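You operate a simulated robot arm through the tools that you are given. There is no shell and no other tool. Be economical: measure what you need, move in short steps, check, and stop when the job is done.

Carry out the task below with a simulated robot arm. There is one attempt and no reset: what you move stays moved.

## Task
Swap the clamped rotor in station three for the one on the job card.
Fine: the old one goes to the GOOD row; the new one ends clamped, end stop locked. Leave the stop button and the main switch alone.

The check looks at the end state, three seconds after you hand in, the way a careful person would. Anything else that was tipped, shoved, dropped, spilled or broken makes it a failure.

## Robot
A 6-joint arm with a two-finger gripper on a trunk, on a base that drives. Base frame: it is fixed to the floor where the robot stands at the start and does not move with it; the origin is under the middle of the robot, x ahead of it, y to its left, z up. Lengths are in m, angles in degrees, forces in N, time in s.
With the tool pointing down near the work surface it reaches from about 0.28 to 0.72 m from the robot's upright axis, wherever it stands. Its first joint turns from -166.0 to 166.0 degrees. Places, roughly: contact lever [0.5, -0.2, 1]; dial gauge [0.6, -0.1, 1]; rotor [-1.5, 0.25, 0.75]; rotor fixture [0.5, -0.1, 0.9]. Payload 1.57 kg.
The TCP is the grasp point between the finger pads, 0.021 m short of the fingertips. In the tool frame z runs along the fingers and y along their closing line. The gripper opens to 0.07 m. The gripper's body begins 0.05 m behind the TCP.
Orientation is that of the tool frame in the base frame, as a unit quaternion [x, y, z, w]. With the fingers straight down and closing along the base's y, the tool's x points along the base's -x, its y along +y and its z along -z.

## Interface
- The arm moves only by the tool play_rows. Its argument "series" is a list of rows, each a list of 7 numbers: the shift along the tool's x, y, z in units of 50 mm (1.0 is 50 mm), then the turn, a rotation vector about the tool's x, y, z in units of 4 degrees (1.0 is 4 degrees), then the gripper command, from -1 (shut) to 1 (fully open), values between in proportion. In form: [[tx, ty, tz, ax, ay, az, gripper], ...]. A call has 1 to 20 rows; each row shifts and turns the commanded pose from where the row before left it, along the tool's axes as they then stand. A call with a number of a shift or a turn outside -1 to 1 is refused whole. Rows are played at 5 a second. More than 0.05 m and 8.6 degrees between two rows, or a gripper value outside its range, and nothing of the call is played. A pose out of reach is approached as far as the arm can. The call stops where the force on the tool passes 90 N (or 10 N more than at its start, if that is more) or the arm is blocked; 0.2 s more then pass. Each finger halts on what it meets, pressing with about 28 N; the grip force reading is that of the motor and also rises with nothing between the fingers. The clock runs only during rows and for 0.2 s after the last one: add rows that do not move to give the fingers time. It gives the time, the measured TCP pose, the force on the tool (base axes), the opening and the grip force at its end, in the units of the frame above (readings bear some noise), with the torque about the TCP (base axes, N m) and any sound that the robot's microphone picked up.
- Cameras (640 x 400 px; columns grow to the right, rows downward): "scene" is now at [0.0259, 0.131, 1.511]; the picture's right is [-0.29, -0.96, 0.00], its down [-0.56, 0.17, -0.81] and it looks along [0.78, -0.24, -0.58] (base axes); focal length 253 px, centre (320, 200). "wrist" rides on the gripper at [0.079, 0.004, -0.081] in the tool frame; the picture's right is [-0.05, 1.00, 0.00], its down [-0.67, -0.04, -0.74] and it looks along [-0.74, -0.04, 0.67] (tool axes); focal length 256 px, centre (320, 200).
- grab_frame(camera): a new picture of that camera. It takes no simulated time.
- drive_base(legs): drives the robot by 1 to 6 legs, each [ahead, left, turn to the left] in m, m and degrees, along the robot's own axes; the way and the turn of a leg run together, so that a leg with both is an arc; at most 1.5 m and 180 degrees a leg. The arm and the cameras ride along, it lands a little off, and it stops where it bumps. It gives what a move gives.
- head_to(pan, tilt): turns the head with the scene camera to pan (to the left, within 155 degrees either way) and tilt (down, from -29 to 69), counted from straight ahead of the robot. It gives what a move gives.
- point_at(camera, pixels): for up to 12 pixels [column, row] of the newest picture of that camera ("zoom" is the newest enlarged one), the place [x, y, z] in the base frame of the surface seen there, good to about 0.002 m, but the place of the scene camera against the robot may be out by one fixed shift of up to 0.018 m in any direction. It takes no simulated time.
- close_up(camera, box): a new picture of the part [left, top, right, bottom] of that camera's present view, enlarged. It takes no simulated time.
- sign_off(): hands the job in; it is judged then, once.

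Work in short steps. Measure before you move; look again where a grasp or a placing could have gone wrong, and mend it. You have 80 turns and 60 pictures in all, those below and enlarged ones among them. Open the gripper and draw the arm clear of the work before you hand the job in, unless the task says otherwise; then end with one line.

The tools are called after "Request:" as a command line: name --pt "numbers of a row" for each row, then --argument value for the rest, lists and objects as JSON in quotes. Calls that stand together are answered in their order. play_rows: Moves the arm, as the interface text tells. Its arguments: {"type":"object","properties":{"series":{"type":"array","items":{"type":"array","items":{"type":"number"}}}},"required":["series"]} The other tools are called the same way: drive_base (legs) drives the base; head_to (pan, tilt) turns the head that bears the scene camera; grab_frame (camera) takes a picture; point_at (camera, pixels) gives the place of the surface under pixels of a picture; close_up (camera, box) takes an enlarged picture of a part of a camera's view; sign_off () hands the job in.

At the start:

```text
time_s: 0.0
ee_pos: [0.3852, 0.1193, 1.2765]
tool_rot: [0.001, 1.0, -0.002, 0.001]
force: [0.0, 0.7, 0.3]
moment: [0.01, 0.0, 0.01]
width: 0.0699
finger_force: 0.0
robot x, y, heading: [-0.0009, 0.0022, 0.2]
head pan, tilt: [-16.9, 35.4]
```

scene: 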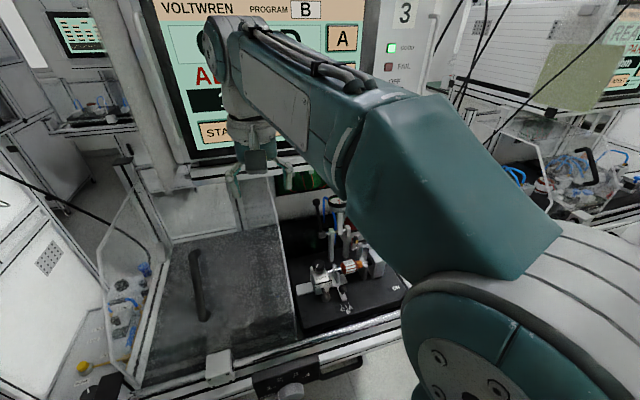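
wrist: 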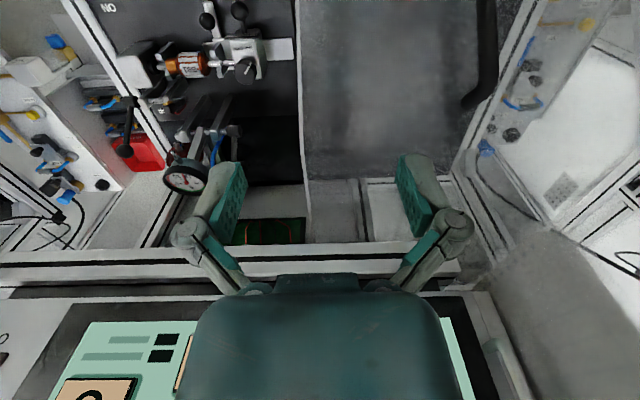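

The arm blocks part of the scene view. I'll enlarge the fixture area (around 340,260) and the screen/panel in the scene view.

Request:
close_up --camera "scene" --box '[270, 180, 430, 330]'

Request:
close_up --camera "wrist" --box '[80, 0, 310, 200]'

Request:
head_to --pan 0 --tilt 10

```text
2.67 times, centred on (350, 255) of scene
```

zoom: 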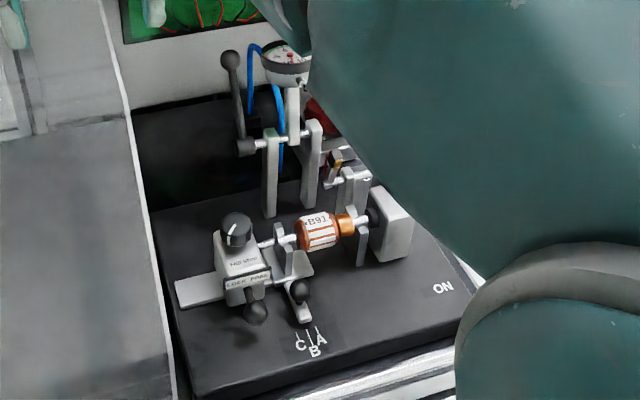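

```text
2.00 times, centred on (195, 100) of wrist
```

zoom: 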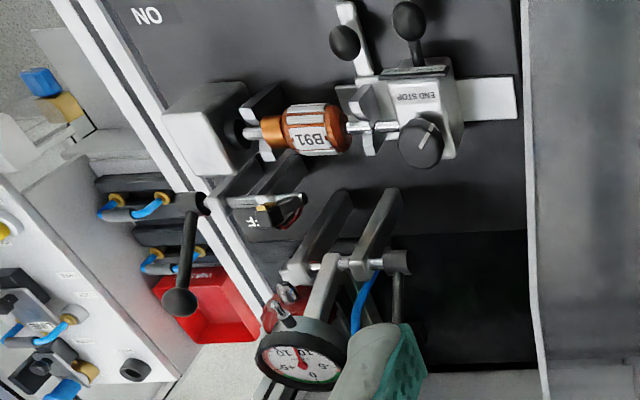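

```text
time_s: 0.9
ee_pos: [0.3854, 0.1186, 1.2767]
tool_rot: [0.001, 1.0, -0.001, 0.0]
force: [0.5, 0.9, -0.4]
moment: [0.01, -0.01, 0.0]
width: 0.0702
finger_force: 0.2
robot x, y, heading: [0.0014, -0.0007, -0.2]
head pan, tilt: [0.0, 10.0]
```

Now I'll look at the screen and surroundings with the head level.

Request:
grab_frame --camera "scene"

```text
55 pictures are left
```

scene: 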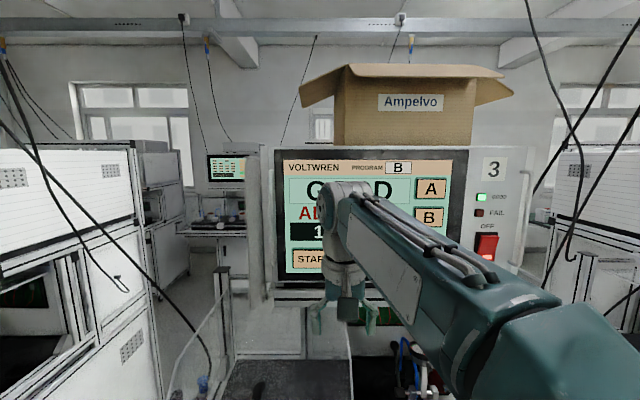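

The arm hides the message on the screen at (310,213). Next I look behind, toward the rotor place at (-1.5, 0.25).

Request:
head_to --pan 155 --tilt 25

Request:
grab_frame --camera "scene"

```text
time_s: 3.3
ee_pos: [0.3849, 0.1177, 1.2762]
tool_rot: [0.0, 1.0, -0.002, 0.001]
force: [0.5, -0.4, 0.4]
moment: [0.02, 0.03, -0.01]
width: 0.0704
finger_force: 0.0
robot x, y, heading: [0.001, -0.0014, 0.0]
head pan, tilt: [154.7, 25.0]
```

```text
54 pictures are left
```

scene: 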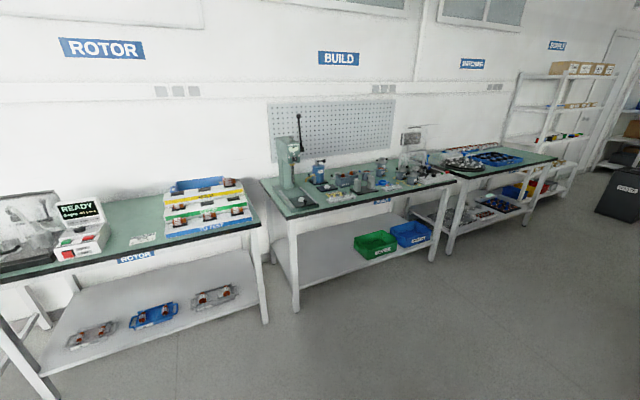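

The rotor table holds a rack at (208,210) and a card at (143,240). I enlarge it.

Request:
close_up --camera "scene" --box '[120, 165, 270, 260]'

Request:
close_up --camera "scene" --box '[0, 180, 160, 280]'

Request:
point_at --camera "scene" --pixels '[[143, 240], [207, 215], [100, 235], [260, 225], [165, 235], [30, 275]]'

```text
4.21 times, centred on (195, 212) of scene
```

zoom: 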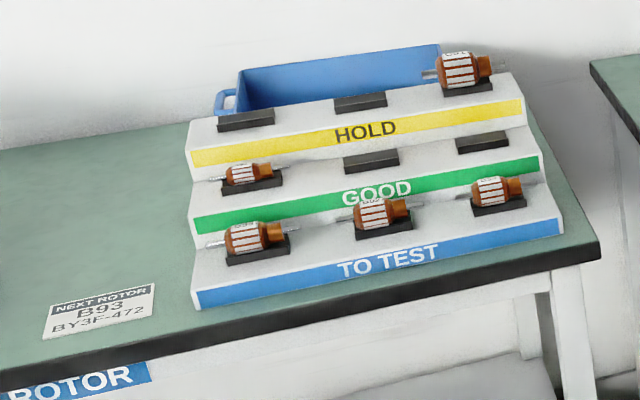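

```text
4.00 times, centred on (80, 230) of scene
```

zoom: 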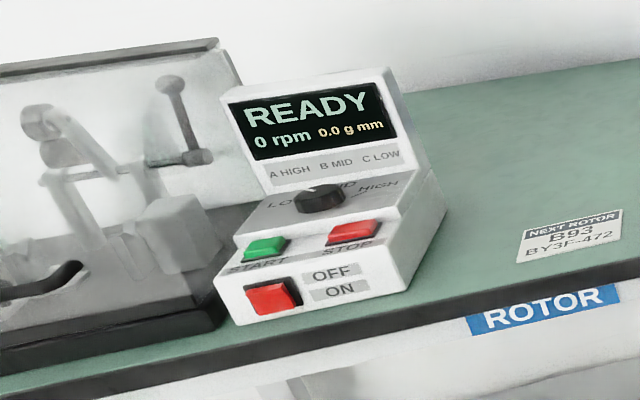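

```text
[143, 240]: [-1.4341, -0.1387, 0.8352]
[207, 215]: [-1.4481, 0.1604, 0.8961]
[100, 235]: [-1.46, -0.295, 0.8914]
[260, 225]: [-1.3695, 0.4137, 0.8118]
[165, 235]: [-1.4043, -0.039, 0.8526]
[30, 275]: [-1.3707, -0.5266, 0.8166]
```

The card says B93, BY3F-472. I'll swing the arm up and left at its present height so the fixture and the screen can be seen.

Request:
play_rows --pt "0.5 0.6 -0.4 0 0 0 1" --pt "0.5 0.8 -0.4 0 0 0 1" --pt "0 0.8 -0.4 0 0 0 1" --pt "0 0.8 -0.4 0 0 0 1" --pt "0 0.8 0 0 0 0 1"

Request:
head_to --pan -10 --tilt 35

Request:
grab_frame --camera "scene"

```text
refused: row 2 steps farther than a row can; nothing moved
```

```text
time_s: 5.8
ee_pos: [0.3844, 0.1184, 1.2776]
tool_rot: [0.001, 1.0, -0.002, 0.001]
force: [-0.7, 0.6, -0.5]
moment: [0.02, 0.0, -0.01]
width: 0.07
finger_force: 0.0
robot x, y, heading: [-0.0027, -0.0024, -0.2]
head pan, tilt: [-10.0, 35.0]
```

```text
51 pictures are left
```

scene: 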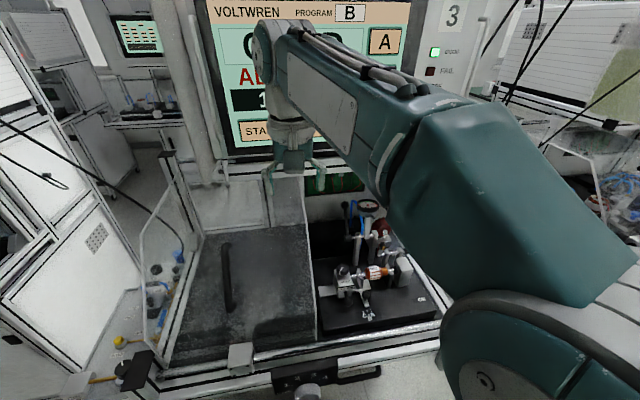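

The first row set was too large; I use smaller steps to swing the arm left.

Request:
play_rows --pt "0.4 0.7 -0.3 0 0 0 1" --pt "0.4 0.7 -0.3 0 0 0 1" --pt "0.3 0.8 -0.3 0 0 0 1" --pt "0 0.9 -0.3 0 0 0 1" --pt "0 0.9 0 0 0 0 1" --pt "0 0.9 0 0 0 0 1"

Request:
grab_frame --camera "scene"

```text
time_s: 7.2
ee_pos: [0.3277, 0.3645, 1.3295]
tool_rot: [0.002, 1.0, 0.0, 0.002]
force: [-0.4, -0.3, -0.1]
moment: [0.0, 0.01, 0.02]
width: 0.07
finger_force: 0.1
out of reach, approached as far as the arm can: row 6
robot x, y, heading: [0.003, 0.0036, 0.2]
head pan, tilt: [-10.0, 35.0]
```

```text
50 pictures are left
```

scene: 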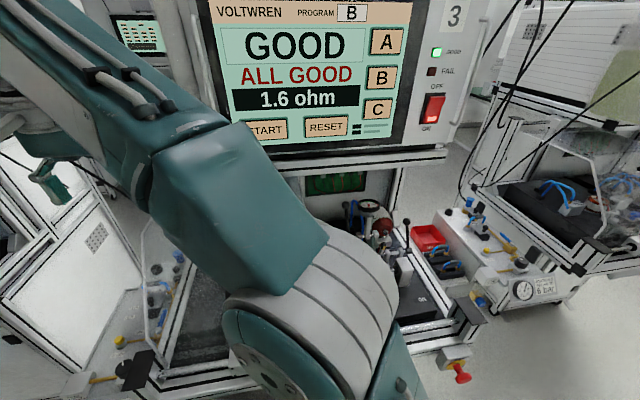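

The screen reads GOOD / ALL GOOD / program B, and the stop button is the red mushroom at (460,372). The elbow now blocks the fixture, so I swing the arm to the right side instead.

Request:
play_rows --pt "0 -0.9 0 0 0 0 1" --pt "0 -0.9 0 0 0 0 1" --pt "0 -0.9 0 0 0 0 1" --pt "0 -0.9 0 0 0 0 1" --pt "0 -0.9 0 0 0 0 1" --pt "0 -0.9 0 0 0 0 1" --pt "0 -0.9 0 0 0 0 1" --pt "0 -0.9 0 0 0 0 1" --pt "0 -0.9 0 0 0 0 1" --pt "0 -0.9 0 0 0 0 1" --pt "0 -0.9 0 0 0 0 1" --pt "0 -0.9 0 0 0 0 1" --pt "0 -0.9 0 0 0 0 1" --pt "0 -0.9 0 0 0 0 1"

Request:
grab_frame --camera "scene"

```text
time_s: 10.2
ee_pos: [0.3257, -0.2729, 1.3288]
tool_rot: [0.0, 1.0, -0.001, 0.002]
force: [0.1, -0.4, 0.2]
moment: [0.03, -0.02, 0.02]
width: 0.07
finger_force: 0.1
robot x, y, heading: [-0.0011, -0.001, 0.0]
head pan, tilt: [-10.0, 35.0]
```

```text
49 pictures are left
```

scene: 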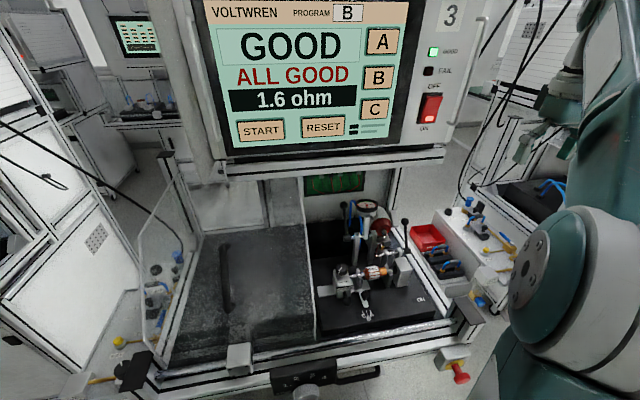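

Now the fixture is clear at (365,275). I enlarge it and measure.

Request:
close_up --camera "scene" --box '[305, 195, 445, 330]'

```text
2.96 times, centred on (375, 262) of scene
```

zoom: 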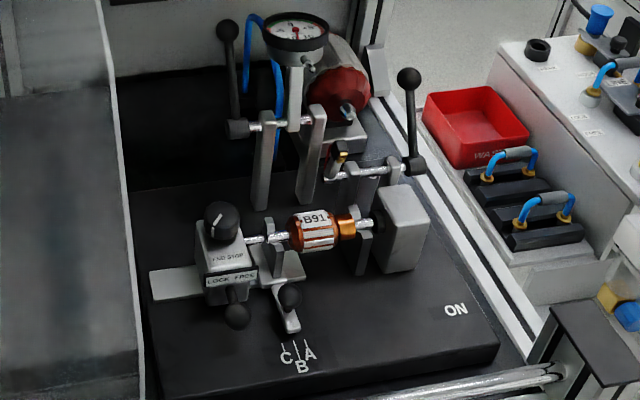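

I enlarge further on the end stop and the rotor area to read labels and understand the mechanism.

Request:
close_up --camera "scene" --box '[333, 255, 393, 318]'

Request:
close_up --camera "scene" --box '[345, 195, 415, 265]'

```text
6.35 times, centred on (363, 286) of scene
```

zoom: 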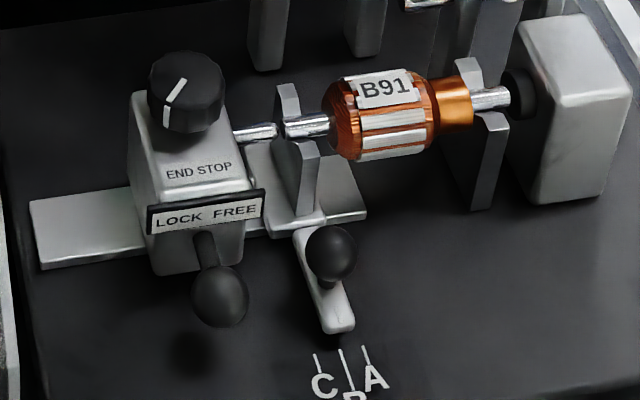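

```text
5.71 times, centred on (380, 230) of scene
```

zoom: 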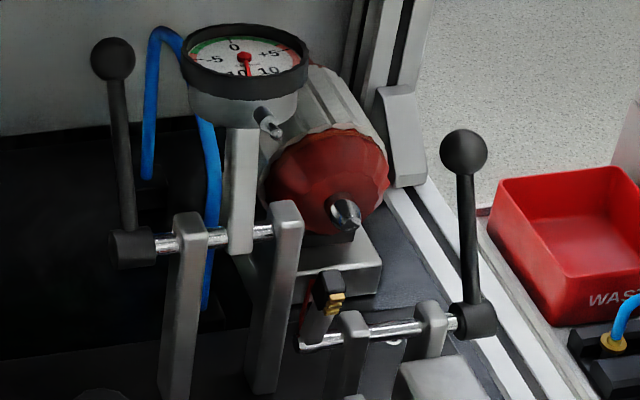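

Both levers (gauge and contact) already stand up, away from the rotor. I measure key points of the fixture in a fresh enlarged view.

Request:
close_up --camera "scene" --box '[325, 240, 425, 320]'

Request:
point_at --camera "zoom" --pixels '[[168, 155], [188, 372], [300, 305], [300, 350], [237, 226], [275, 222], [335, 212], [385, 210], [438, 205], [540, 190], [190, 310], [520, 350]]'

```text
5.00 times, centred on (375, 280) of scene
```

zoom: 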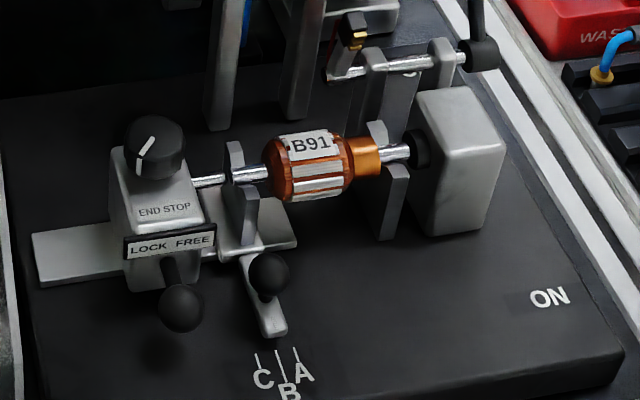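

```text
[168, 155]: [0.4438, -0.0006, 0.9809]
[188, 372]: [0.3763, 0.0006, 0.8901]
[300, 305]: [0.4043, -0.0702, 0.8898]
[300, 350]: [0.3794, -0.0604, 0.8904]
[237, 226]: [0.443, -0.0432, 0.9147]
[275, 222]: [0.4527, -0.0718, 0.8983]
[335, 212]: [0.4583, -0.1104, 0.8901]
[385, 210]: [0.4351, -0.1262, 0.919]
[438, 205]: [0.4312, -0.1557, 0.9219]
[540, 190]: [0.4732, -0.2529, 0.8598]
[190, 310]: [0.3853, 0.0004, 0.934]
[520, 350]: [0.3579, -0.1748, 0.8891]
```

I measure the rotor, shaft ends, knob and lever balls from the same enlarged picture.

Request:
point_at --camera "zoom" --pixels '[[155, 135], [210, 180], [250, 175], [285, 170], [312, 145], [320, 180], [365, 155], [400, 150], [422, 145], [181, 305], [268, 272], [232, 150]]'

Request:
play_rows --pt "0 0.9 0 0 0 0 1" --pt "0 0.9 0 0 0 0 1" --pt "0 0.9 0 0 0 0 1" --pt "0 0.6 0.5 0 0 0 1" --pt "0 0 0.9 0 0 0 1" --pt "0 0 0.9 0 0 0 1" --pt "0 0 0.9 0 0 0 1" --pt "0 0 0.8 0 0 0 1"

Request:
grab_frame --camera "wrist"

```text
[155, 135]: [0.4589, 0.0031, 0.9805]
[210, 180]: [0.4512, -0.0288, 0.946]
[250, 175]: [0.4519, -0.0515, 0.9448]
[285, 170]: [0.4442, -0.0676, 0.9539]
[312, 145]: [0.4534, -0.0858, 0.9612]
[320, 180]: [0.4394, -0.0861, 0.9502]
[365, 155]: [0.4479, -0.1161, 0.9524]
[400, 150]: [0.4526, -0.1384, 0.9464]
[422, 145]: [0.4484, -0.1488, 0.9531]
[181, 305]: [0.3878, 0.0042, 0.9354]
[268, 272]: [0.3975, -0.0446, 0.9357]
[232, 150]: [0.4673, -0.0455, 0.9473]
```

```text
time_s: 12.0
ee_pos: [0.3273, -0.1055, 1.1299]
tool_rot: [0.001, 1.0, -0.001, 0.001]
force: [0.3, -0.5, -0.5]
moment: [-0.01, 0.01, 0.02]
width: 0.0699
finger_force: 0.0
robot x, y, heading: [0.0012, 0.0003, -0.1]
head pan, tilt: [-10.0, 35.0]
```

```text
44 pictures are left
```

wrist: 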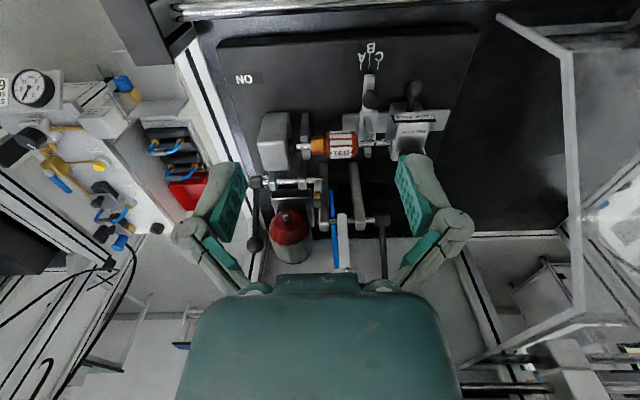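

Wrist camera sees the fixture at (360,130). I enlarge and measure there (no camera offset on this one).

Request:
close_up --camera "wrist" --box '[250, 60, 460, 190]'

Request:
point_at --camera "wrist" --pixels '[[343, 143], [318, 147], [302, 149], [371, 145], [385, 145], [370, 98], [412, 90], [408, 152]]'

```text
3.05 times, centred on (355, 125) of wrist
```

zoom: 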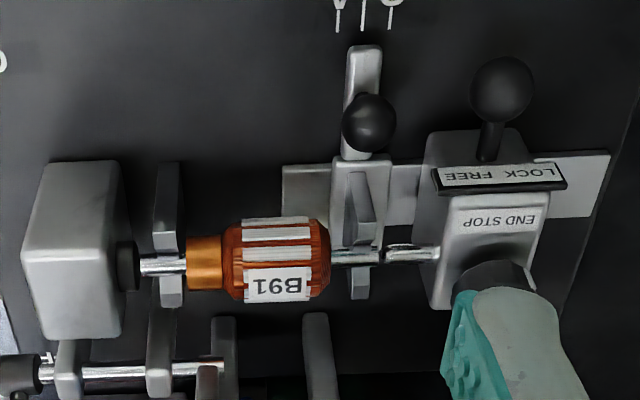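

```text
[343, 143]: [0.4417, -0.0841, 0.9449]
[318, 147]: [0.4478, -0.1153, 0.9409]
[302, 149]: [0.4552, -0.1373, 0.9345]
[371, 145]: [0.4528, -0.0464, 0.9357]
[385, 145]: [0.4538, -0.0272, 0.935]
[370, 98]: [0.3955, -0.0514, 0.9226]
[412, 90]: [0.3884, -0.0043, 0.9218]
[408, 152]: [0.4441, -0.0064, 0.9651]
```

I want the lever position against the LOCK/FREE sign and the knob markings; a tight enlarged scene view.

Request:
close_up --camera "scene" --box '[340, 258, 376, 310]'

```text
7.69 times, centred on (358, 284) of scene
```

zoom: 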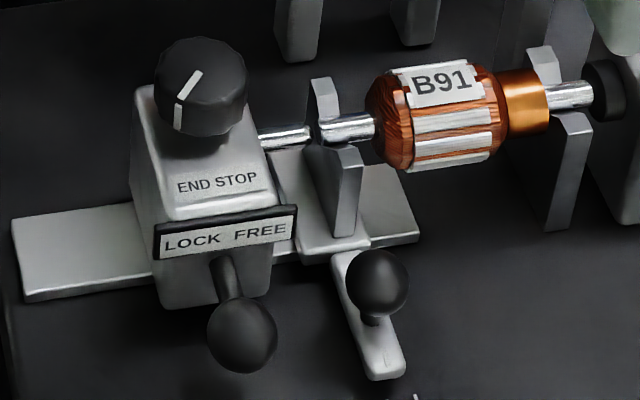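

I measure the sign halves, lever stem and ball, and carriage edges in this view.

Request:
point_at --camera "zoom" --pixels '[[192, 241], [260, 230], [222, 268], [231, 290], [241, 320], [165, 245], [293, 225], [180, 95], [225, 120], [140, 150], [375, 265], [372, 322]]'

```text
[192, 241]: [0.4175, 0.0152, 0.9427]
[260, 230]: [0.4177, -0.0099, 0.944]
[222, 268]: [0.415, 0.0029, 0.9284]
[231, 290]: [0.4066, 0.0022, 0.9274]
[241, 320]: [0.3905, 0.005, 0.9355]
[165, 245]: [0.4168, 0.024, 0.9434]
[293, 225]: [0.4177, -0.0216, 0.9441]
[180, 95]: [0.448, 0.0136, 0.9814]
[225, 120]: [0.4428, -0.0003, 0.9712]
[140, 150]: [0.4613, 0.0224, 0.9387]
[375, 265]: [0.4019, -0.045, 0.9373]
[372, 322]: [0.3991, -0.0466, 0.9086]
```

The knob's white pointer points toward front-left (LOCK), so the knob is the lock; the ball below the sign is the carriage's slide handle, and the ball near A/B/C moves the support (at B). I move the gripper over y≈0 to view the knob between the fingers.

Request:
play_rows --pt "0 0.9 0 0 0 0 1" --pt "0 0.9 0 0 0 0 1" --pt "0 0.3 0 0 0 0 1" --pt "0 0 0 0 0 0 1"

Request:
close_up --camera "wrist" --box '[240, 80, 400, 180]'

```text
time_s: 13.0
ee_pos: [0.3258, -0.0022, 1.1284]
tool_rot: [0.0, 1.0, -0.002, 0.001]
force: [-1.0, -0.3, -0.2]
moment: [0.03, 0.01, -0.04]
width: 0.0699
finger_force: 0.1
robot x, y, heading: [0.0016, -0.0032, 0.0]
head pan, tilt: [-10.0, 35.0]
```

```text
4.00 times, centred on (320, 130) of wrist
```

zoom: 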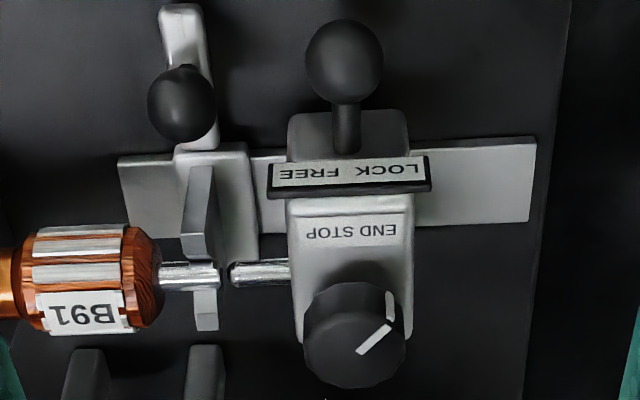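

Clear view: knob near (355,335), pointer toward LOCK. I measure its rim, the ball handle, spindle tip and shaft end.

Request:
point_at --camera "zoom" --pixels '[[310, 325], [400, 330], [355, 380], [355, 295], [356, 340], [350, 230], [345, 55], [345, 125], [233, 272], [217, 275], [120, 170], [528, 180]]'

```text
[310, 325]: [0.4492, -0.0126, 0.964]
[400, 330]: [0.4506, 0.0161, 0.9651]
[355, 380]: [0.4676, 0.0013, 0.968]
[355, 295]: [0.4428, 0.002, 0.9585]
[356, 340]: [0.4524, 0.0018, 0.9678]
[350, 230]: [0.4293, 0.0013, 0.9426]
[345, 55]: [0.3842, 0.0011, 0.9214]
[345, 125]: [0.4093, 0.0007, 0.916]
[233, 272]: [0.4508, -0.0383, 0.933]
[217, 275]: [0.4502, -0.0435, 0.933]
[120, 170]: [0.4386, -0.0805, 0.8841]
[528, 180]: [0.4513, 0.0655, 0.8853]
```

I check obstacles near the knob: the gauge lever ball (344,205), gauge, and the screen bezel in the standing scene picture.

Request:
point_at --camera "scene" --pixels '[[344, 206], [367, 206], [405, 222], [300, 100], [310, 150], [330, 160], [420, 130], [346, 230], [378, 225]]'

```text
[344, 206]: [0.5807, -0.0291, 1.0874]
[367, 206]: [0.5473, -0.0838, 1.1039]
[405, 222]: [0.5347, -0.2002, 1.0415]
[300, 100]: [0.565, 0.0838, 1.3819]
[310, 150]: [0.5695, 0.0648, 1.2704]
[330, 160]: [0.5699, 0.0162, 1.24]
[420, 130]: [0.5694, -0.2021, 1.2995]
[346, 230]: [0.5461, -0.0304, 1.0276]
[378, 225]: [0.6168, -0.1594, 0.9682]
```

Clearances look adequate. I go above the knob, pre-rotate −44° (base), with fingers open.

Request:
play_rows --pt "-0.85 0.08 0 0 0 0 1" --pt "-0.85 0 0 0 0 0 1" --pt "-0.84 0 0.3 0 0 0 1" --pt "0 0 0.8 0 0 0 1" --pt "0 0 0 0 0 1 1" --pt "0 0 0 0 0 1 1" --pt "0 0 0 0 0 1 1" --pt "0 0 0 0 0 1 1" --pt "0 0 0 0 0 1 1" --pt "0 0 0 0 0 1 1" --pt "0 0 0 0 0 1 1" --pt "0 0 0 0 0 1 1" --pt "0 0 0 0 0 1 1" --pt "0 0 0 0 0 1 1" --pt "0 0 0 0 0 1 1" --pt "0 0 0 0 0 0 1"

Request:
close_up --camera "scene" --box '[280, 180, 440, 310]'

```text
time_s: 16.4
ee_pos: [0.4542, 0.0025, 1.0729]
tool_rot: [0.376, 0.926, -0.002, 0.001]
force: [0.2, 0.3, 0.0]
moment: [-0.03, 0.0, 0.0]
width: 0.0703
finger_force: 0.1
robot x, y, heading: [-0.0012, 0.003, 0.3]
head pan, tilt: [-10.0, 35.0]
```

```text
3.08 times, centred on (360, 245) of scene
```

zoom: 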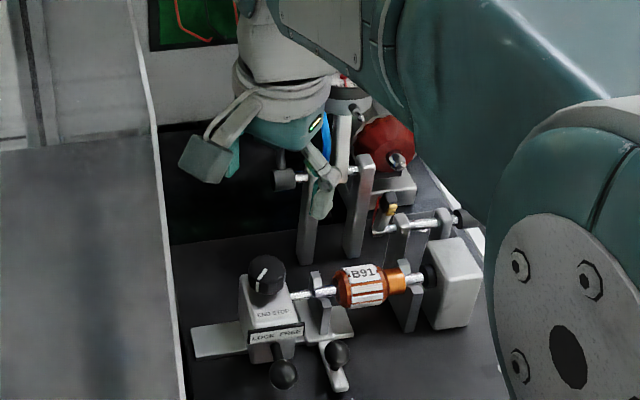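

Open finger outer corners would come near the sign, so I narrow to ~46 mm and descend to TCP z≈0.969.

Request:
play_rows --pt "0 0 0.5 0 0 0 0.31" --pt "0 0 0.6 0 0 0 0.31" --pt "0 0 0.5 0 0 0 0.31" --pt "0 0 0.3 0 0 0 0.31" --pt "0 0 0.18 0 0 0 0.31" --pt "0 0 0 0 0 0 0.31"

Request:
close_up --camera "scene" --box '[300, 220, 420, 320]'

```text
time_s: 17.8
ee_pos: [0.4526, 0.0041, 0.9688]
tool_rot: [0.375, 0.927, -0.001, 0.001]
force: [-0.2, 0.9, -0.1]
moment: [-0.03, 0.0, 0.01]
width: 0.0454
finger_force: 0.0
robot x, y, heading: [-0.0013, 0.0028, 0.0]
head pan, tilt: [-10.0, 35.0]
```

```text
4.00 times, centred on (360, 270) of scene
```

zoom: 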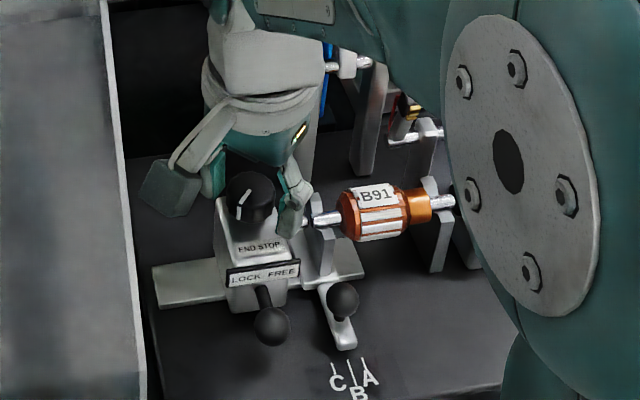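

The fingers straddle the knob with no contact. I close, then turn the knob toward FREE (base +, tool −z) in a first batch.

Request:
play_rows --pt "0 0 0 0 0 0 -0.8" --pt "0 0 0 0 0 0 -0.8" --pt "0 0 0 0 0 0 -0.8" --pt "0 0 0 0 0 -1 -0.8" --pt "0 0 0 0 0 -1 -0.8" --pt "0 0 0 0 0 -1 -0.8" --pt "0 0 0 0 0 -1 -0.8" --pt "0 0 0 0 0 -1 -0.8"

```text
time_s: 19.6
ee_pos: [0.4544, 0.0024, 0.9696]
tool_rot: [0.208, 0.978, -0.001, 0.001]
force: [12.7, -0.3, 19.0]
moment: [-0.04, -0.37, 0.07]
width: 0.0328
finger_force: 31.8
robot x, y, heading: [-0.0015, -0.0004, -0.0]
head pan, tilt: [-10.0, 35.0]
```

Knob held (width 33 mm) and turning with low torque. Continue to the full ~88°.

Request:
play_rows --pt "0 0 0 0 0 -1 -0.8" --pt "0 0 0 0 0 -1 -0.8" --pt "0 0 0 0 0 -1 -0.8" --pt "0 0 0 0 0 -1 -0.8" --pt "0 0 0 0 0 -1 -0.8" --pt "0 0 0 0 0 -1 -0.8" --pt "0 0 0 0 0 -1 -0.8" --pt "0 0 0 0 0 -1 -0.8" --pt "0 0 0 0 0 -1 -0.8" --pt "0 0 0 0 0 -1 -0.8" --pt "0 0 0 0 0 -1 -0.8" --pt "0 0 0 0 0 -1 -0.8" --pt "0 0 0 0 0 -1 -0.8" --pt "0 0 0 0 0 -1 -0.8" --pt "0 0 0 0 0 -1 -0.8" --pt "0 0 0 0 0 -1 -0.8" --pt "0 0 0 0 0 -1 -0.8" --pt "0 0 0 0 0 0 -0.8"

Request:
close_up --camera "scene" --box '[300, 220, 420, 320]'

```text
time_s: 23.4
ee_pos: [0.4548, 0.0014, 0.97]
tool_rot: [-0.374, 0.927, -0.001, 0.001]
force: [2.7, -1.7, 0.7]
moment: [-0.49, 0.26, -0.04]
width: 0.0325
finger_force: 31.6
robot x, y, heading: [0.0008, 0.0009, 0.2]
head pan, tilt: [-10.0, 35.0]
```

```text
4.00 times, centred on (360, 270) of scene
```

zoom: 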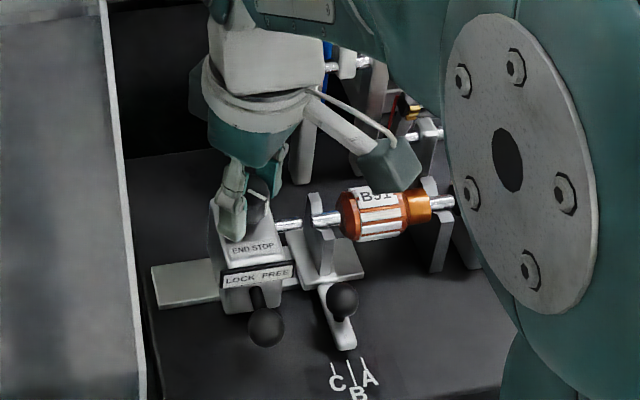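

The pointer now points front-right (FREE), no fighting torque. Still holding the knob, I slide the end stop +y by 30 mm in small steps.

Request:
play_rows --pt "-0.104 0.108 0 0 0 0 -0.8" --pt "-0.104 0.108 0 0 0 0 -0.8" --pt "-0.104 0.108 0 0 0 0 -0.8" --pt "-0.104 0.108 0 0 0 0 -0.8" --pt "0 0 0 0 0 0 -0.8"

Request:
close_up --camera "scene" --box '[300, 220, 420, 320]'

```text
time_s: 24.6
ee_pos: [0.4544, 0.0324, 0.9684]
tool_rot: [-0.373, 0.928, -0.001, 0.001]
force: [8.8, -0.7, -6.2]
moment: [0.59, -0.75, -0.02]
width: 0.0328
finger_force: 32.1
robot x, y, heading: [-0.0032, -0.0028, 0.1]
head pan, tilt: [-10.0, 35.0]
```

```text
4.00 times, centred on (360, 270) of scene
```

zoom: 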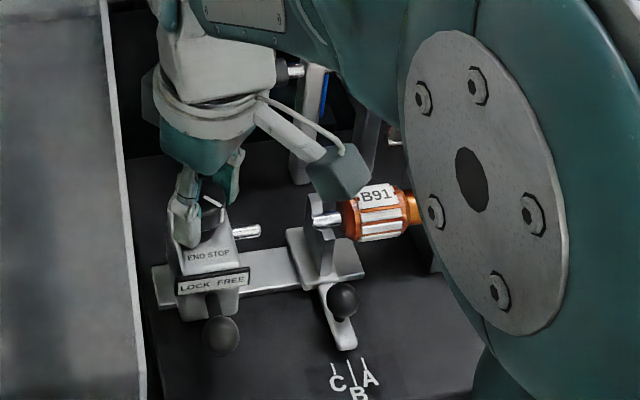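

The end stop is clear by 30 mm. I open, rise, and turn on to +90° (closing along x) above, then look down.

Request:
play_rows --pt "0 0 0 0 0 0 0.31" --pt "0 0 0 0 0 0 0.31" --pt "0 0 -0.3 0 0 0 0.31" --pt "0 0 -0.8 0 0 0 0.31" --pt "0 0 -0.9 0 0 0 0.31" --pt "0 0 0 0 0 -1 0.31" --pt "0 0 0 0 0 -1 0.31" --pt "0 0 0 0 0 -1 0.31" --pt "0 0 0 0 0 -1 0.31" --pt "0 0 0 0 0 -1 0.31" --pt "0 0 0 0 0 -1 0.31" --pt "0 0 0 0 0 -1 0.31" --pt "0 0 0 0 0 -1 0.31" --pt "0 0 0 0 0 -1 0.31" --pt "0 0 0 0 0 -1 0.31" --pt "0 0 0 0 0 -1 0.31" --pt "0 0 0 0 0 -0.5 0.31" --pt "0.9 0 0 0 0 0 0.31" --pt "0.9 0 0 0 0 0 0.31" --pt "0 0 0 0 0 0 0.31"

Request:
grab_frame --camera "wrist"

```text
time_s: 28.8
ee_pos: [0.4532, -0.0579, 1.0718]
tool_rot: [-0.707, 0.708, -0.001, 0.0]
force: [-0.2, -0.1, -0.3]
moment: [0.01, 0.01, 0.01]
width: 0.0458
finger_force: 0.1
robot x, y, heading: [0.0, 0.0053, 0.2]
head pan, tilt: [-10.0, 35.0]
```

```text
36 pictures are left
```

wrist: 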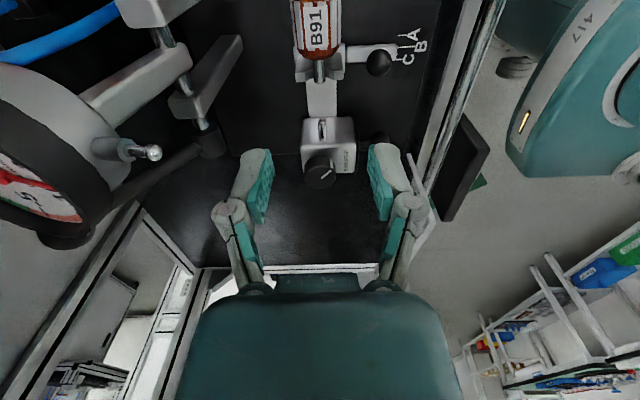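

The rotor is at the top (320,30). I measure its axis and edges here before descending.

Request:
point_at --camera "wrist" --pixels '[[320, 70], [320, 55], [318, 30], [319, 8], [296, 30], [340, 30], [308, 73], [332, 73], [320, 130], [318, 170]]'

```text
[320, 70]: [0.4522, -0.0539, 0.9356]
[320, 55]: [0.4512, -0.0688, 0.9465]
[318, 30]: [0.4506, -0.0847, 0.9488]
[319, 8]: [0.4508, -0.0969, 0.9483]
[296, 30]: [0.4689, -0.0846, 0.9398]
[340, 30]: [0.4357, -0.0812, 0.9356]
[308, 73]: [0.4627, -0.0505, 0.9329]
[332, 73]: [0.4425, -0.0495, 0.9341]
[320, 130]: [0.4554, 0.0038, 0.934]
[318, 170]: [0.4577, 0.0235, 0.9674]
```

Axis x≈0.452, body Ø≈34 mm, top z≈0.949. I check the gauge rim and posts near the hand before descending.

Request:
point_at --camera "wrist" --pixels '[[100, 170], [108, 205], [150, 152], [185, 70], [190, 105], [215, 60], [238, 45], [175, 20], [165, 35]]'

```text
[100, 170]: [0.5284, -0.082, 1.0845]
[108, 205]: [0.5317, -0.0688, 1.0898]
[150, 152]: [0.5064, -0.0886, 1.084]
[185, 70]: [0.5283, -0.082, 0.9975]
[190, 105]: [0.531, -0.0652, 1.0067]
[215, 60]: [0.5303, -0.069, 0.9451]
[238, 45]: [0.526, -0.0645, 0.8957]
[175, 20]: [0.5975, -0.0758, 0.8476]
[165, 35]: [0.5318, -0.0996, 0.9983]
```

The gauge plunger tip at (0.506,−0.089,1.084) would be only ~15 mm from the wrist, so I tilt the hand 8° back toward the robot, then move to y=−0.085 and descend with 50 mm opening.

Request:
play_rows --pt "0 0 0 1 0 0 0.43" --pt "0 0 0 1 0 0 0.43" --pt "0.54 0.02 0 0 0 0 0.43" --pt "0 0.083 0.594 0 0 0 0.43" --pt "0 0.083 0.594 0 0 0 0.43" --pt "0 0 0 0 0 0 0.43"

Request:
close_up --camera "scene" --box '[290, 190, 430, 310]'

```text
time_s: 30.2
ee_pos: [0.4532, -0.0865, 1.0126]
tool_rot: [-0.704, 0.706, -0.052, 0.048]
force: [0.1, -0.8, -0.2]
moment: [0.0, -0.02, 0.01]
width: 0.05
finger_force: 0.1
robot x, y, heading: [-0.0004, 0.0008, -0.1]
head pan, tilt: [-10.0, 35.0]
```

```text
3.33 times, centred on (360, 250) of scene
```

zoom: 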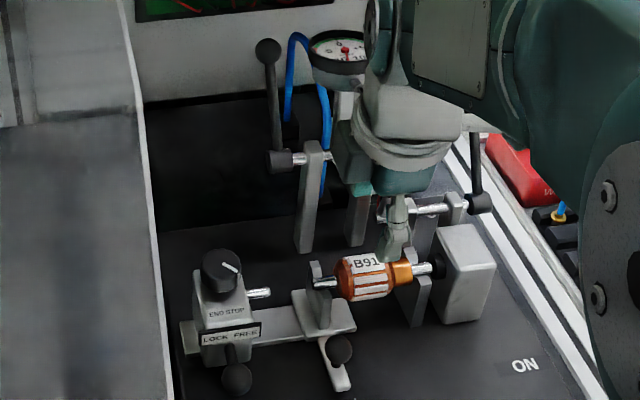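

Clear so far. Continue down to TCP z≈0.934.

Request:
play_rows --pt "0 0.083 0.594 0 0 0 0.43" --pt "0 0.083 0.594 0 0 0 0.43" --pt "0 0.06 0.356 0 0 0 0.43" --pt "0 0 0 0 0 0 0.43"

Request:
close_up --camera "scene" --box '[320, 220, 420, 300]'

```text
time_s: 31.2
ee_pos: [0.4524, -0.0851, 0.9312]
tool_rot: [-0.705, 0.706, -0.05, 0.049]
force: [-1.3, 0.5, -0.2]
moment: [0.04, 0.03, 0.05]
width: 0.0499
finger_force: 0.0
robot x, y, heading: [-0.0008, -0.0007, 0.3]
head pan, tilt: [-10.0, 35.0]
```

```text
5.00 times, centred on (370, 260) of scene
```

zoom: 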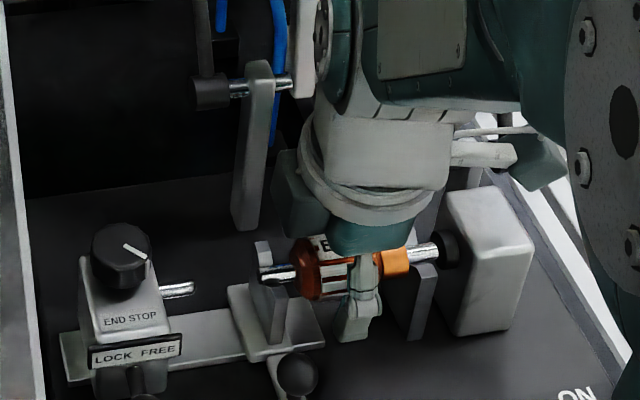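

Fingers straddle the rotor body at z 0.931. I close, then ease it 3 mm toward +y out of the drive cup.

Request:
play_rows --pt "0 0 0 0 0 0 -0.6" --pt "0 0 0 0 0 0 -0.6" --pt "0 0 0 0 0 0 -0.6" --pt "-0.03 0 0 0 0 0 -0.6" --pt "-0.03 0 0 0 0 0 -0.6" --pt "0 0 0 0 0 0 -0.6"

Request:
close_up --camera "scene" --box '[350, 245, 410, 290]'

```text
time_s: 32.6
ee_pos: [0.4525, -0.0834, 0.9313]
tool_rot: [-0.705, 0.706, -0.052, 0.049]
force: [13.0, -8.2, 11.9]
moment: [-0.21, -0.01, 0.01]
width: 0.0349
finger_force: 27.9
robot x, y, heading: [-0.0021, -0.0022, -0.3]
head pan, tilt: [-10.0, 35.0]
```

```text
8.89 times, centred on (380, 268) of scene
```

zoom: 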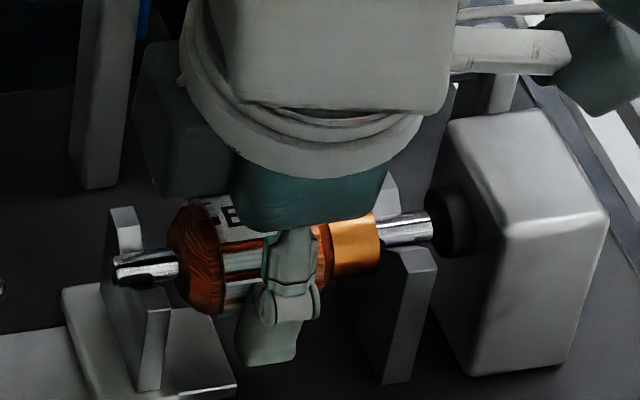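

Held (35 mm wide). The shaft end just abuts the cup face at (432,225). I lift 10 mm gently first.

Request:
play_rows --pt "-0.02 -0.014 -0.099 0 0 0 -0.6" --pt "0 -0.014 -0.099 0 0 0 -0.6" --pt "0 0 0 0 0 0 -0.6"

```text
time_s: 33.4
ee_pos: [0.4529, -0.0795, 0.9423]
tool_rot: [-0.705, 0.706, -0.05, 0.049]
force: [0.0, 0.0, -2.6]
moment: [0.01, 0.04, -0.04]
width: 0.0345
finger_force: 27.6
robot x, y, heading: [-0.0019, 0.001, -0.2]
head pan, tilt: [-10.0, 35.0]
```

Rotor is free (weight 2.6 N). I lift further and pull back over the front edge.

Request:
play_rows --pt "0 -0.111 -0.79 0 0 0 -0.6" --pt "0 -0.111 -0.79 0 0 0 -0.6" --pt "0 -0.111 -0.79 0 0 0 -0.6" --pt "0 0.7 -0.6 0 0 0 -0.6" --pt "0 0.7 -0.6 0 0 0 -0.6" --pt "0 0.89 -0.125 0 0 0 -0.6" --pt "0 0 0 -1 0 0 -0.6" --pt "0 0 0 -1 0 0 -0.6" --pt "0 0 0 0 0 0 -0.6"

Request:
head_to --pan 0 --tilt 35

Request:
grab_frame --camera "scene"

```text
time_s: 35.4
ee_pos: [0.3287, -0.0819, 1.1114]
tool_rot: [-0.706, 0.708, -0.002, -0.001]
force: [0.3, 0.7, -2.8]
moment: [0.02, -0.01, 0.01]
width: 0.0347
finger_force: 28.0
robot x, y, heading: [0.0022, -0.0018, 0.3]
head pan, tilt: [-10.0, 35.0]
```

```text
time_s: 36.1
ee_pos: [0.3298, -0.082, 1.1124]
tool_rot: [-0.706, 0.708, -0.002, 0.0]
force: [-0.6, -0.8, -2.1]
moment: [0.04, -0.01, 0.0]
width: 0.0347
finger_force: 28.5
robot x, y, heading: [-0.0008, -0.0017, 0.1]
head pan, tilt: [0.0, 35.0]
```

```text
32 pictures are left
```

scene: 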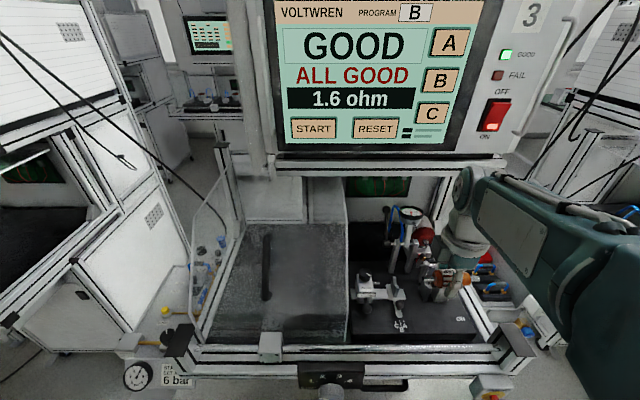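

Now back off from the station 0.5 m and turn around to face the rotor table.

Request:
drive_base --legs '[[-0.5, 0, 0], [0, 0, 180], [0.2, -0.17, 0]]'

Request:
head_to --pan 0 --tilt 35

Request:
grab_frame --camera "scene"

```text
time_s: 37.5
ee_pos: [0.2255, -0.0795, 1.1112]
tool_rot: [-0.707, 0.707, -0.001, -0.001]
force: [-0.1, 0.4, -2.8]
moment: [0.02, 0.0, 0.0]
width: 0.0349
finger_force: 27.7
robot x, y, heading: [-0.1026, 0.0015, -0.1]
head pan, tilt: [0.0, 35.0]
stopped in leg 1: the robot was blocked; the commanded pose is now the measured one
```

```text
time_s: 38.1
ee_pos: [0.2263, -0.0809, 1.1117]
tool_rot: [-0.707, 0.707, -0.001, -0.002]
force: [0.1, -0.6, -3.1]
moment: [0.01, 0.0, 0.03]
width: 0.0349
finger_force: 27.5
robot x, y, heading: [-0.1033, 0.0002, 0.2]
head pan, tilt: [0.0, 35.0]
```

```text
31 pictures are left
```

scene: 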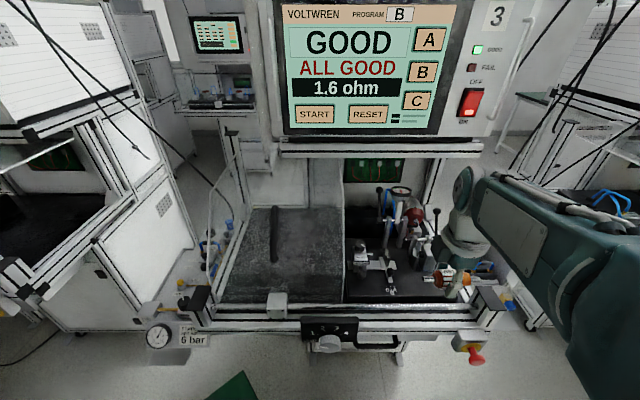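

Blocked after 0.10 m — something is behind. I look behind and down.

Request:
head_to --pan 150 --tilt 55

Request:
grab_frame --camera "scene"

Request:
head_to --pan -150 --tilt 55

Request:
grab_frame --camera "scene"

```text
time_s: 40.5
ee_pos: [0.2253, -0.0808, 1.1115]
tool_rot: [0.707, -0.707, 0.002, 0.0]
force: [0.0, 0.3, -1.7]
moment: [0.02, 0.03, 0.0]
width: 0.0345
finger_force: 28.5
robot x, y, heading: [-0.1014, -0.0006, -0.2]
head pan, tilt: [150.0, 55.0]
```

```text
30 pictures are left
```

scene: 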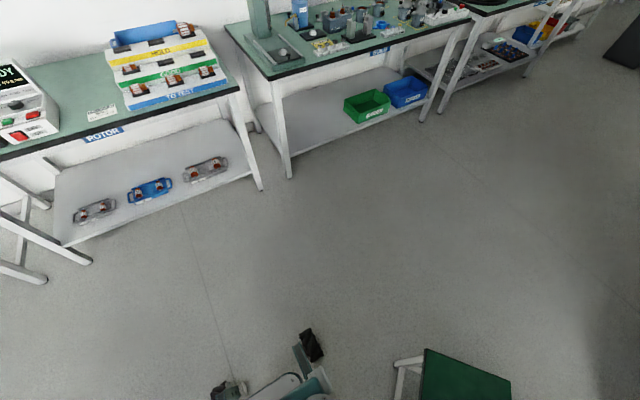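

```text
time_s: 44.5
ee_pos: [0.2267, -0.0814, 1.1114]
tool_rot: [-0.707, 0.707, -0.002, 0.0]
force: [0.8, -0.8, -2.4]
moment: [0.03, -0.01, 0.02]
width: 0.0347
finger_force: 28.7
robot x, y, heading: [-0.1018, 0.0002, 0.2]
head pan, tilt: [-150.0, 55.0]
```

```text
29 pictures are left
```

scene: 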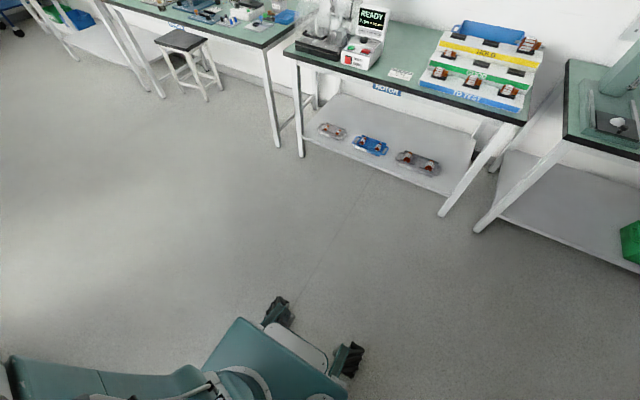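

A green-seated stool stands at the robot's left/rear. I look to the left to locate it.

Request:
head_to --pan 90 --tilt 60

Request:
grab_frame --camera "scene"

Request:
point_at --camera "scene" --pixels '[[320, 300], [320, 250], [260, 250], [400, 300], [320, 380], [230, 300], [300, 200]]'

```text
time_s: 47.9
ee_pos: [0.2245, -0.0792, 1.1118]
tool_rot: [-0.707, 0.707, -0.002, -0.001]
force: [-0.3, -0.1, -1.7]
moment: [0.03, -0.02, 0.0]
width: 0.0347
finger_force: 28.2
robot x, y, heading: [-0.1024, 0.0011, -0.2]
head pan, tilt: [90.0, 60.0]
```

```text
28 pictures are left
```

scene: 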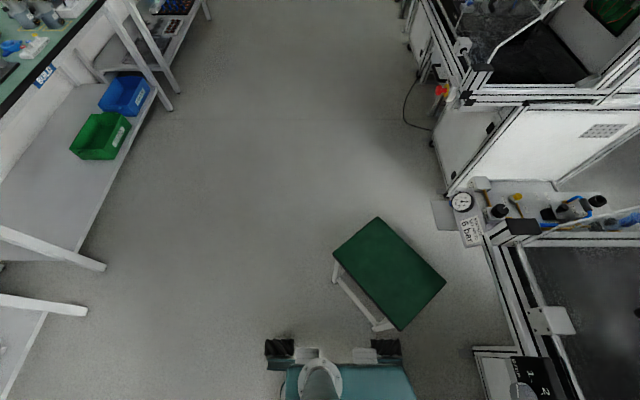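

```text
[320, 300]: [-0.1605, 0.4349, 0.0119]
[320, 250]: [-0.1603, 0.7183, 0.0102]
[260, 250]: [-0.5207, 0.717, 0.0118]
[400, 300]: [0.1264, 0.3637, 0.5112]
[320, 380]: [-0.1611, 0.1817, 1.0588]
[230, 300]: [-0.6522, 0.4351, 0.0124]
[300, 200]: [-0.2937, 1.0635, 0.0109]
```

The stool's near corner at (395,330) is right beside my front-left foot (385,345). I enlarge to see what touches.

Request:
close_up --camera "scene" --box '[250, 300, 450, 400]'

Request:
point_at --camera "zoom" --pixels '[[90, 150], [80, 180], [395, 85], [420, 95], [430, 150], [480, 140], [360, 180], [470, 170], [195, 170]]'

Request:
head_to --pan -90 --tilt 60

Request:
grab_frame --camera "scene"

```text
3.20 times, centred on (350, 350) of scene
```

zoom: 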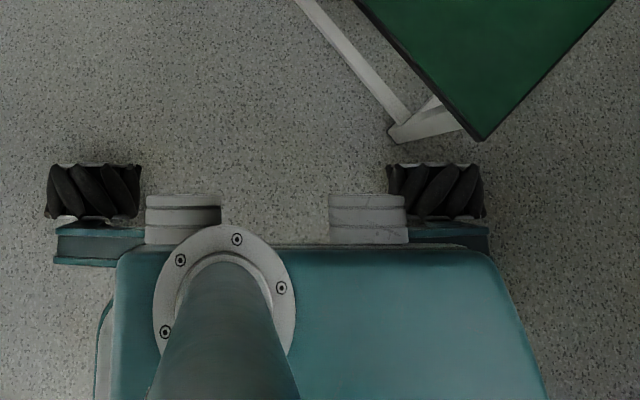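

```text
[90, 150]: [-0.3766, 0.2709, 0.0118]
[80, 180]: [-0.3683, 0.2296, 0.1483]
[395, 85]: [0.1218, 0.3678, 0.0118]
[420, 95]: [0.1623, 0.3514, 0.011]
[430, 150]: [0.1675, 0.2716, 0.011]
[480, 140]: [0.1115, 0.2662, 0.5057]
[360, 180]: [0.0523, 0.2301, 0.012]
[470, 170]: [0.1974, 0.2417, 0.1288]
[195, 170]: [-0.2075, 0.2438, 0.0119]
```

```text
time_s: 50.6
ee_pos: [0.2255, -0.08, 1.1115]
tool_rot: [-0.707, 0.707, -0.002, 0.0]
force: [1.7, -0.3, -2.7]
moment: [0.02, 0.03, 0.03]
width: 0.0345
finger_force: 27.6
robot x, y, heading: [-0.1018, 0.0002, -0.1]
head pan, tilt: [-90.0, 60.0]
```

```text
26 pictures are left
```

scene: 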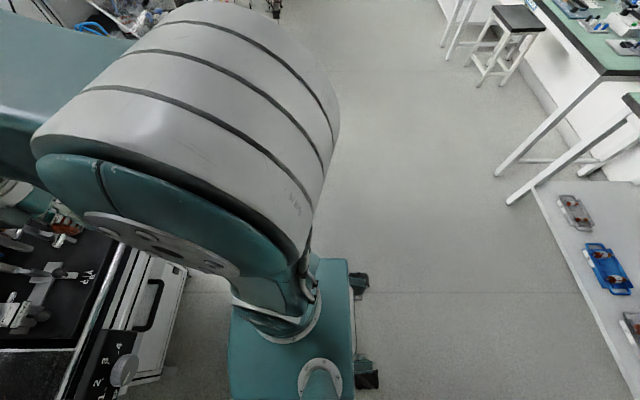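

Nothing visible clearly touches, but the stool corner (0.11,0.27) is within the base's margin. The right side is open floor, so I sidestep right 0.2 m, then back up.

Request:
drive_base --legs '[[0, -0.2, 0]]'

Request:
drive_base --legs '[[-0.4, 0, 0]]'

```text
time_s: 52.2
ee_pos: [0.2241, -0.2774, 1.113]
tool_rot: [-0.706, 0.708, -0.002, -0.002]
force: [0.7, 0.9, -1.8]
moment: [-0.04, -0.01, -0.03]
width: 0.0345
finger_force: 27.7
robot x, y, heading: [-0.1023, -0.204, -0.3]
head pan, tilt: [-90.0, 60.0]
```

```text
time_s: 54.8
ee_pos: [-0.183, -0.2832, 1.112]
tool_rot: [-0.706, 0.708, -0.001, -0.001]
force: [0.1, 0.3, -2.8]
moment: [0.0, -0.04, -0.01]
width: 0.0347
finger_force: 27.8
robot x, y, heading: [-0.5094, -0.2008, -0.2]
head pan, tilt: [-90.0, 60.0]
```

Clear. Now turn 180° and look at the rack from nearer.

Request:
drive_base --legs '[[0, 0, 180], [0.2, -0.38, 0]]'

Request:
head_to --pan 0 --tilt 40

Request:
grab_frame --camera "scene"

```text
time_s: 64.8
ee_pos: [-1.0509, 0.2393, 1.1111]
tool_rot: [0.7, 0.714, 0.002, -0.002]
force: [-0.7, -0.6, -2.8]
moment: [0.03, -0.01, -0.01]
width: 0.0342
finger_force: 27.8
robot x, y, heading: [-0.7234, 0.1672, -178.9]
head pan, tilt: [-90.0, 60.0]
```

```text
time_s: 66.4
ee_pos: [-1.0513, 0.2433, 1.1107]
tool_rot: [0.7, 0.714, 0.001, -0.001]
force: [-0.5, 0.9, -2.9]
moment: [-0.03, 0.02, -0.02]
width: 0.0345
finger_force: 27.6
robot x, y, heading: [-0.7212, 0.1703, -178.6]
head pan, tilt: [0.0, 40.0]
```

```text
25 pictures are left
```

scene: 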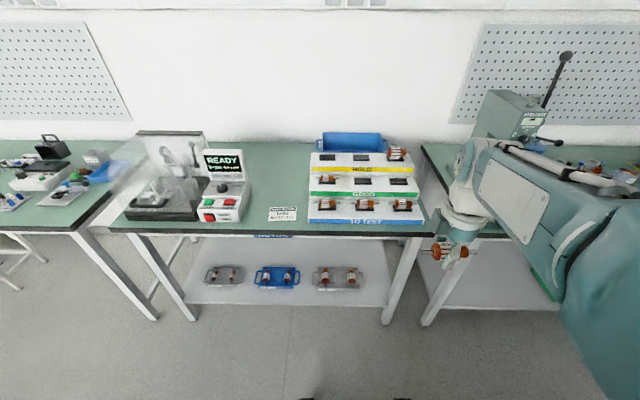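

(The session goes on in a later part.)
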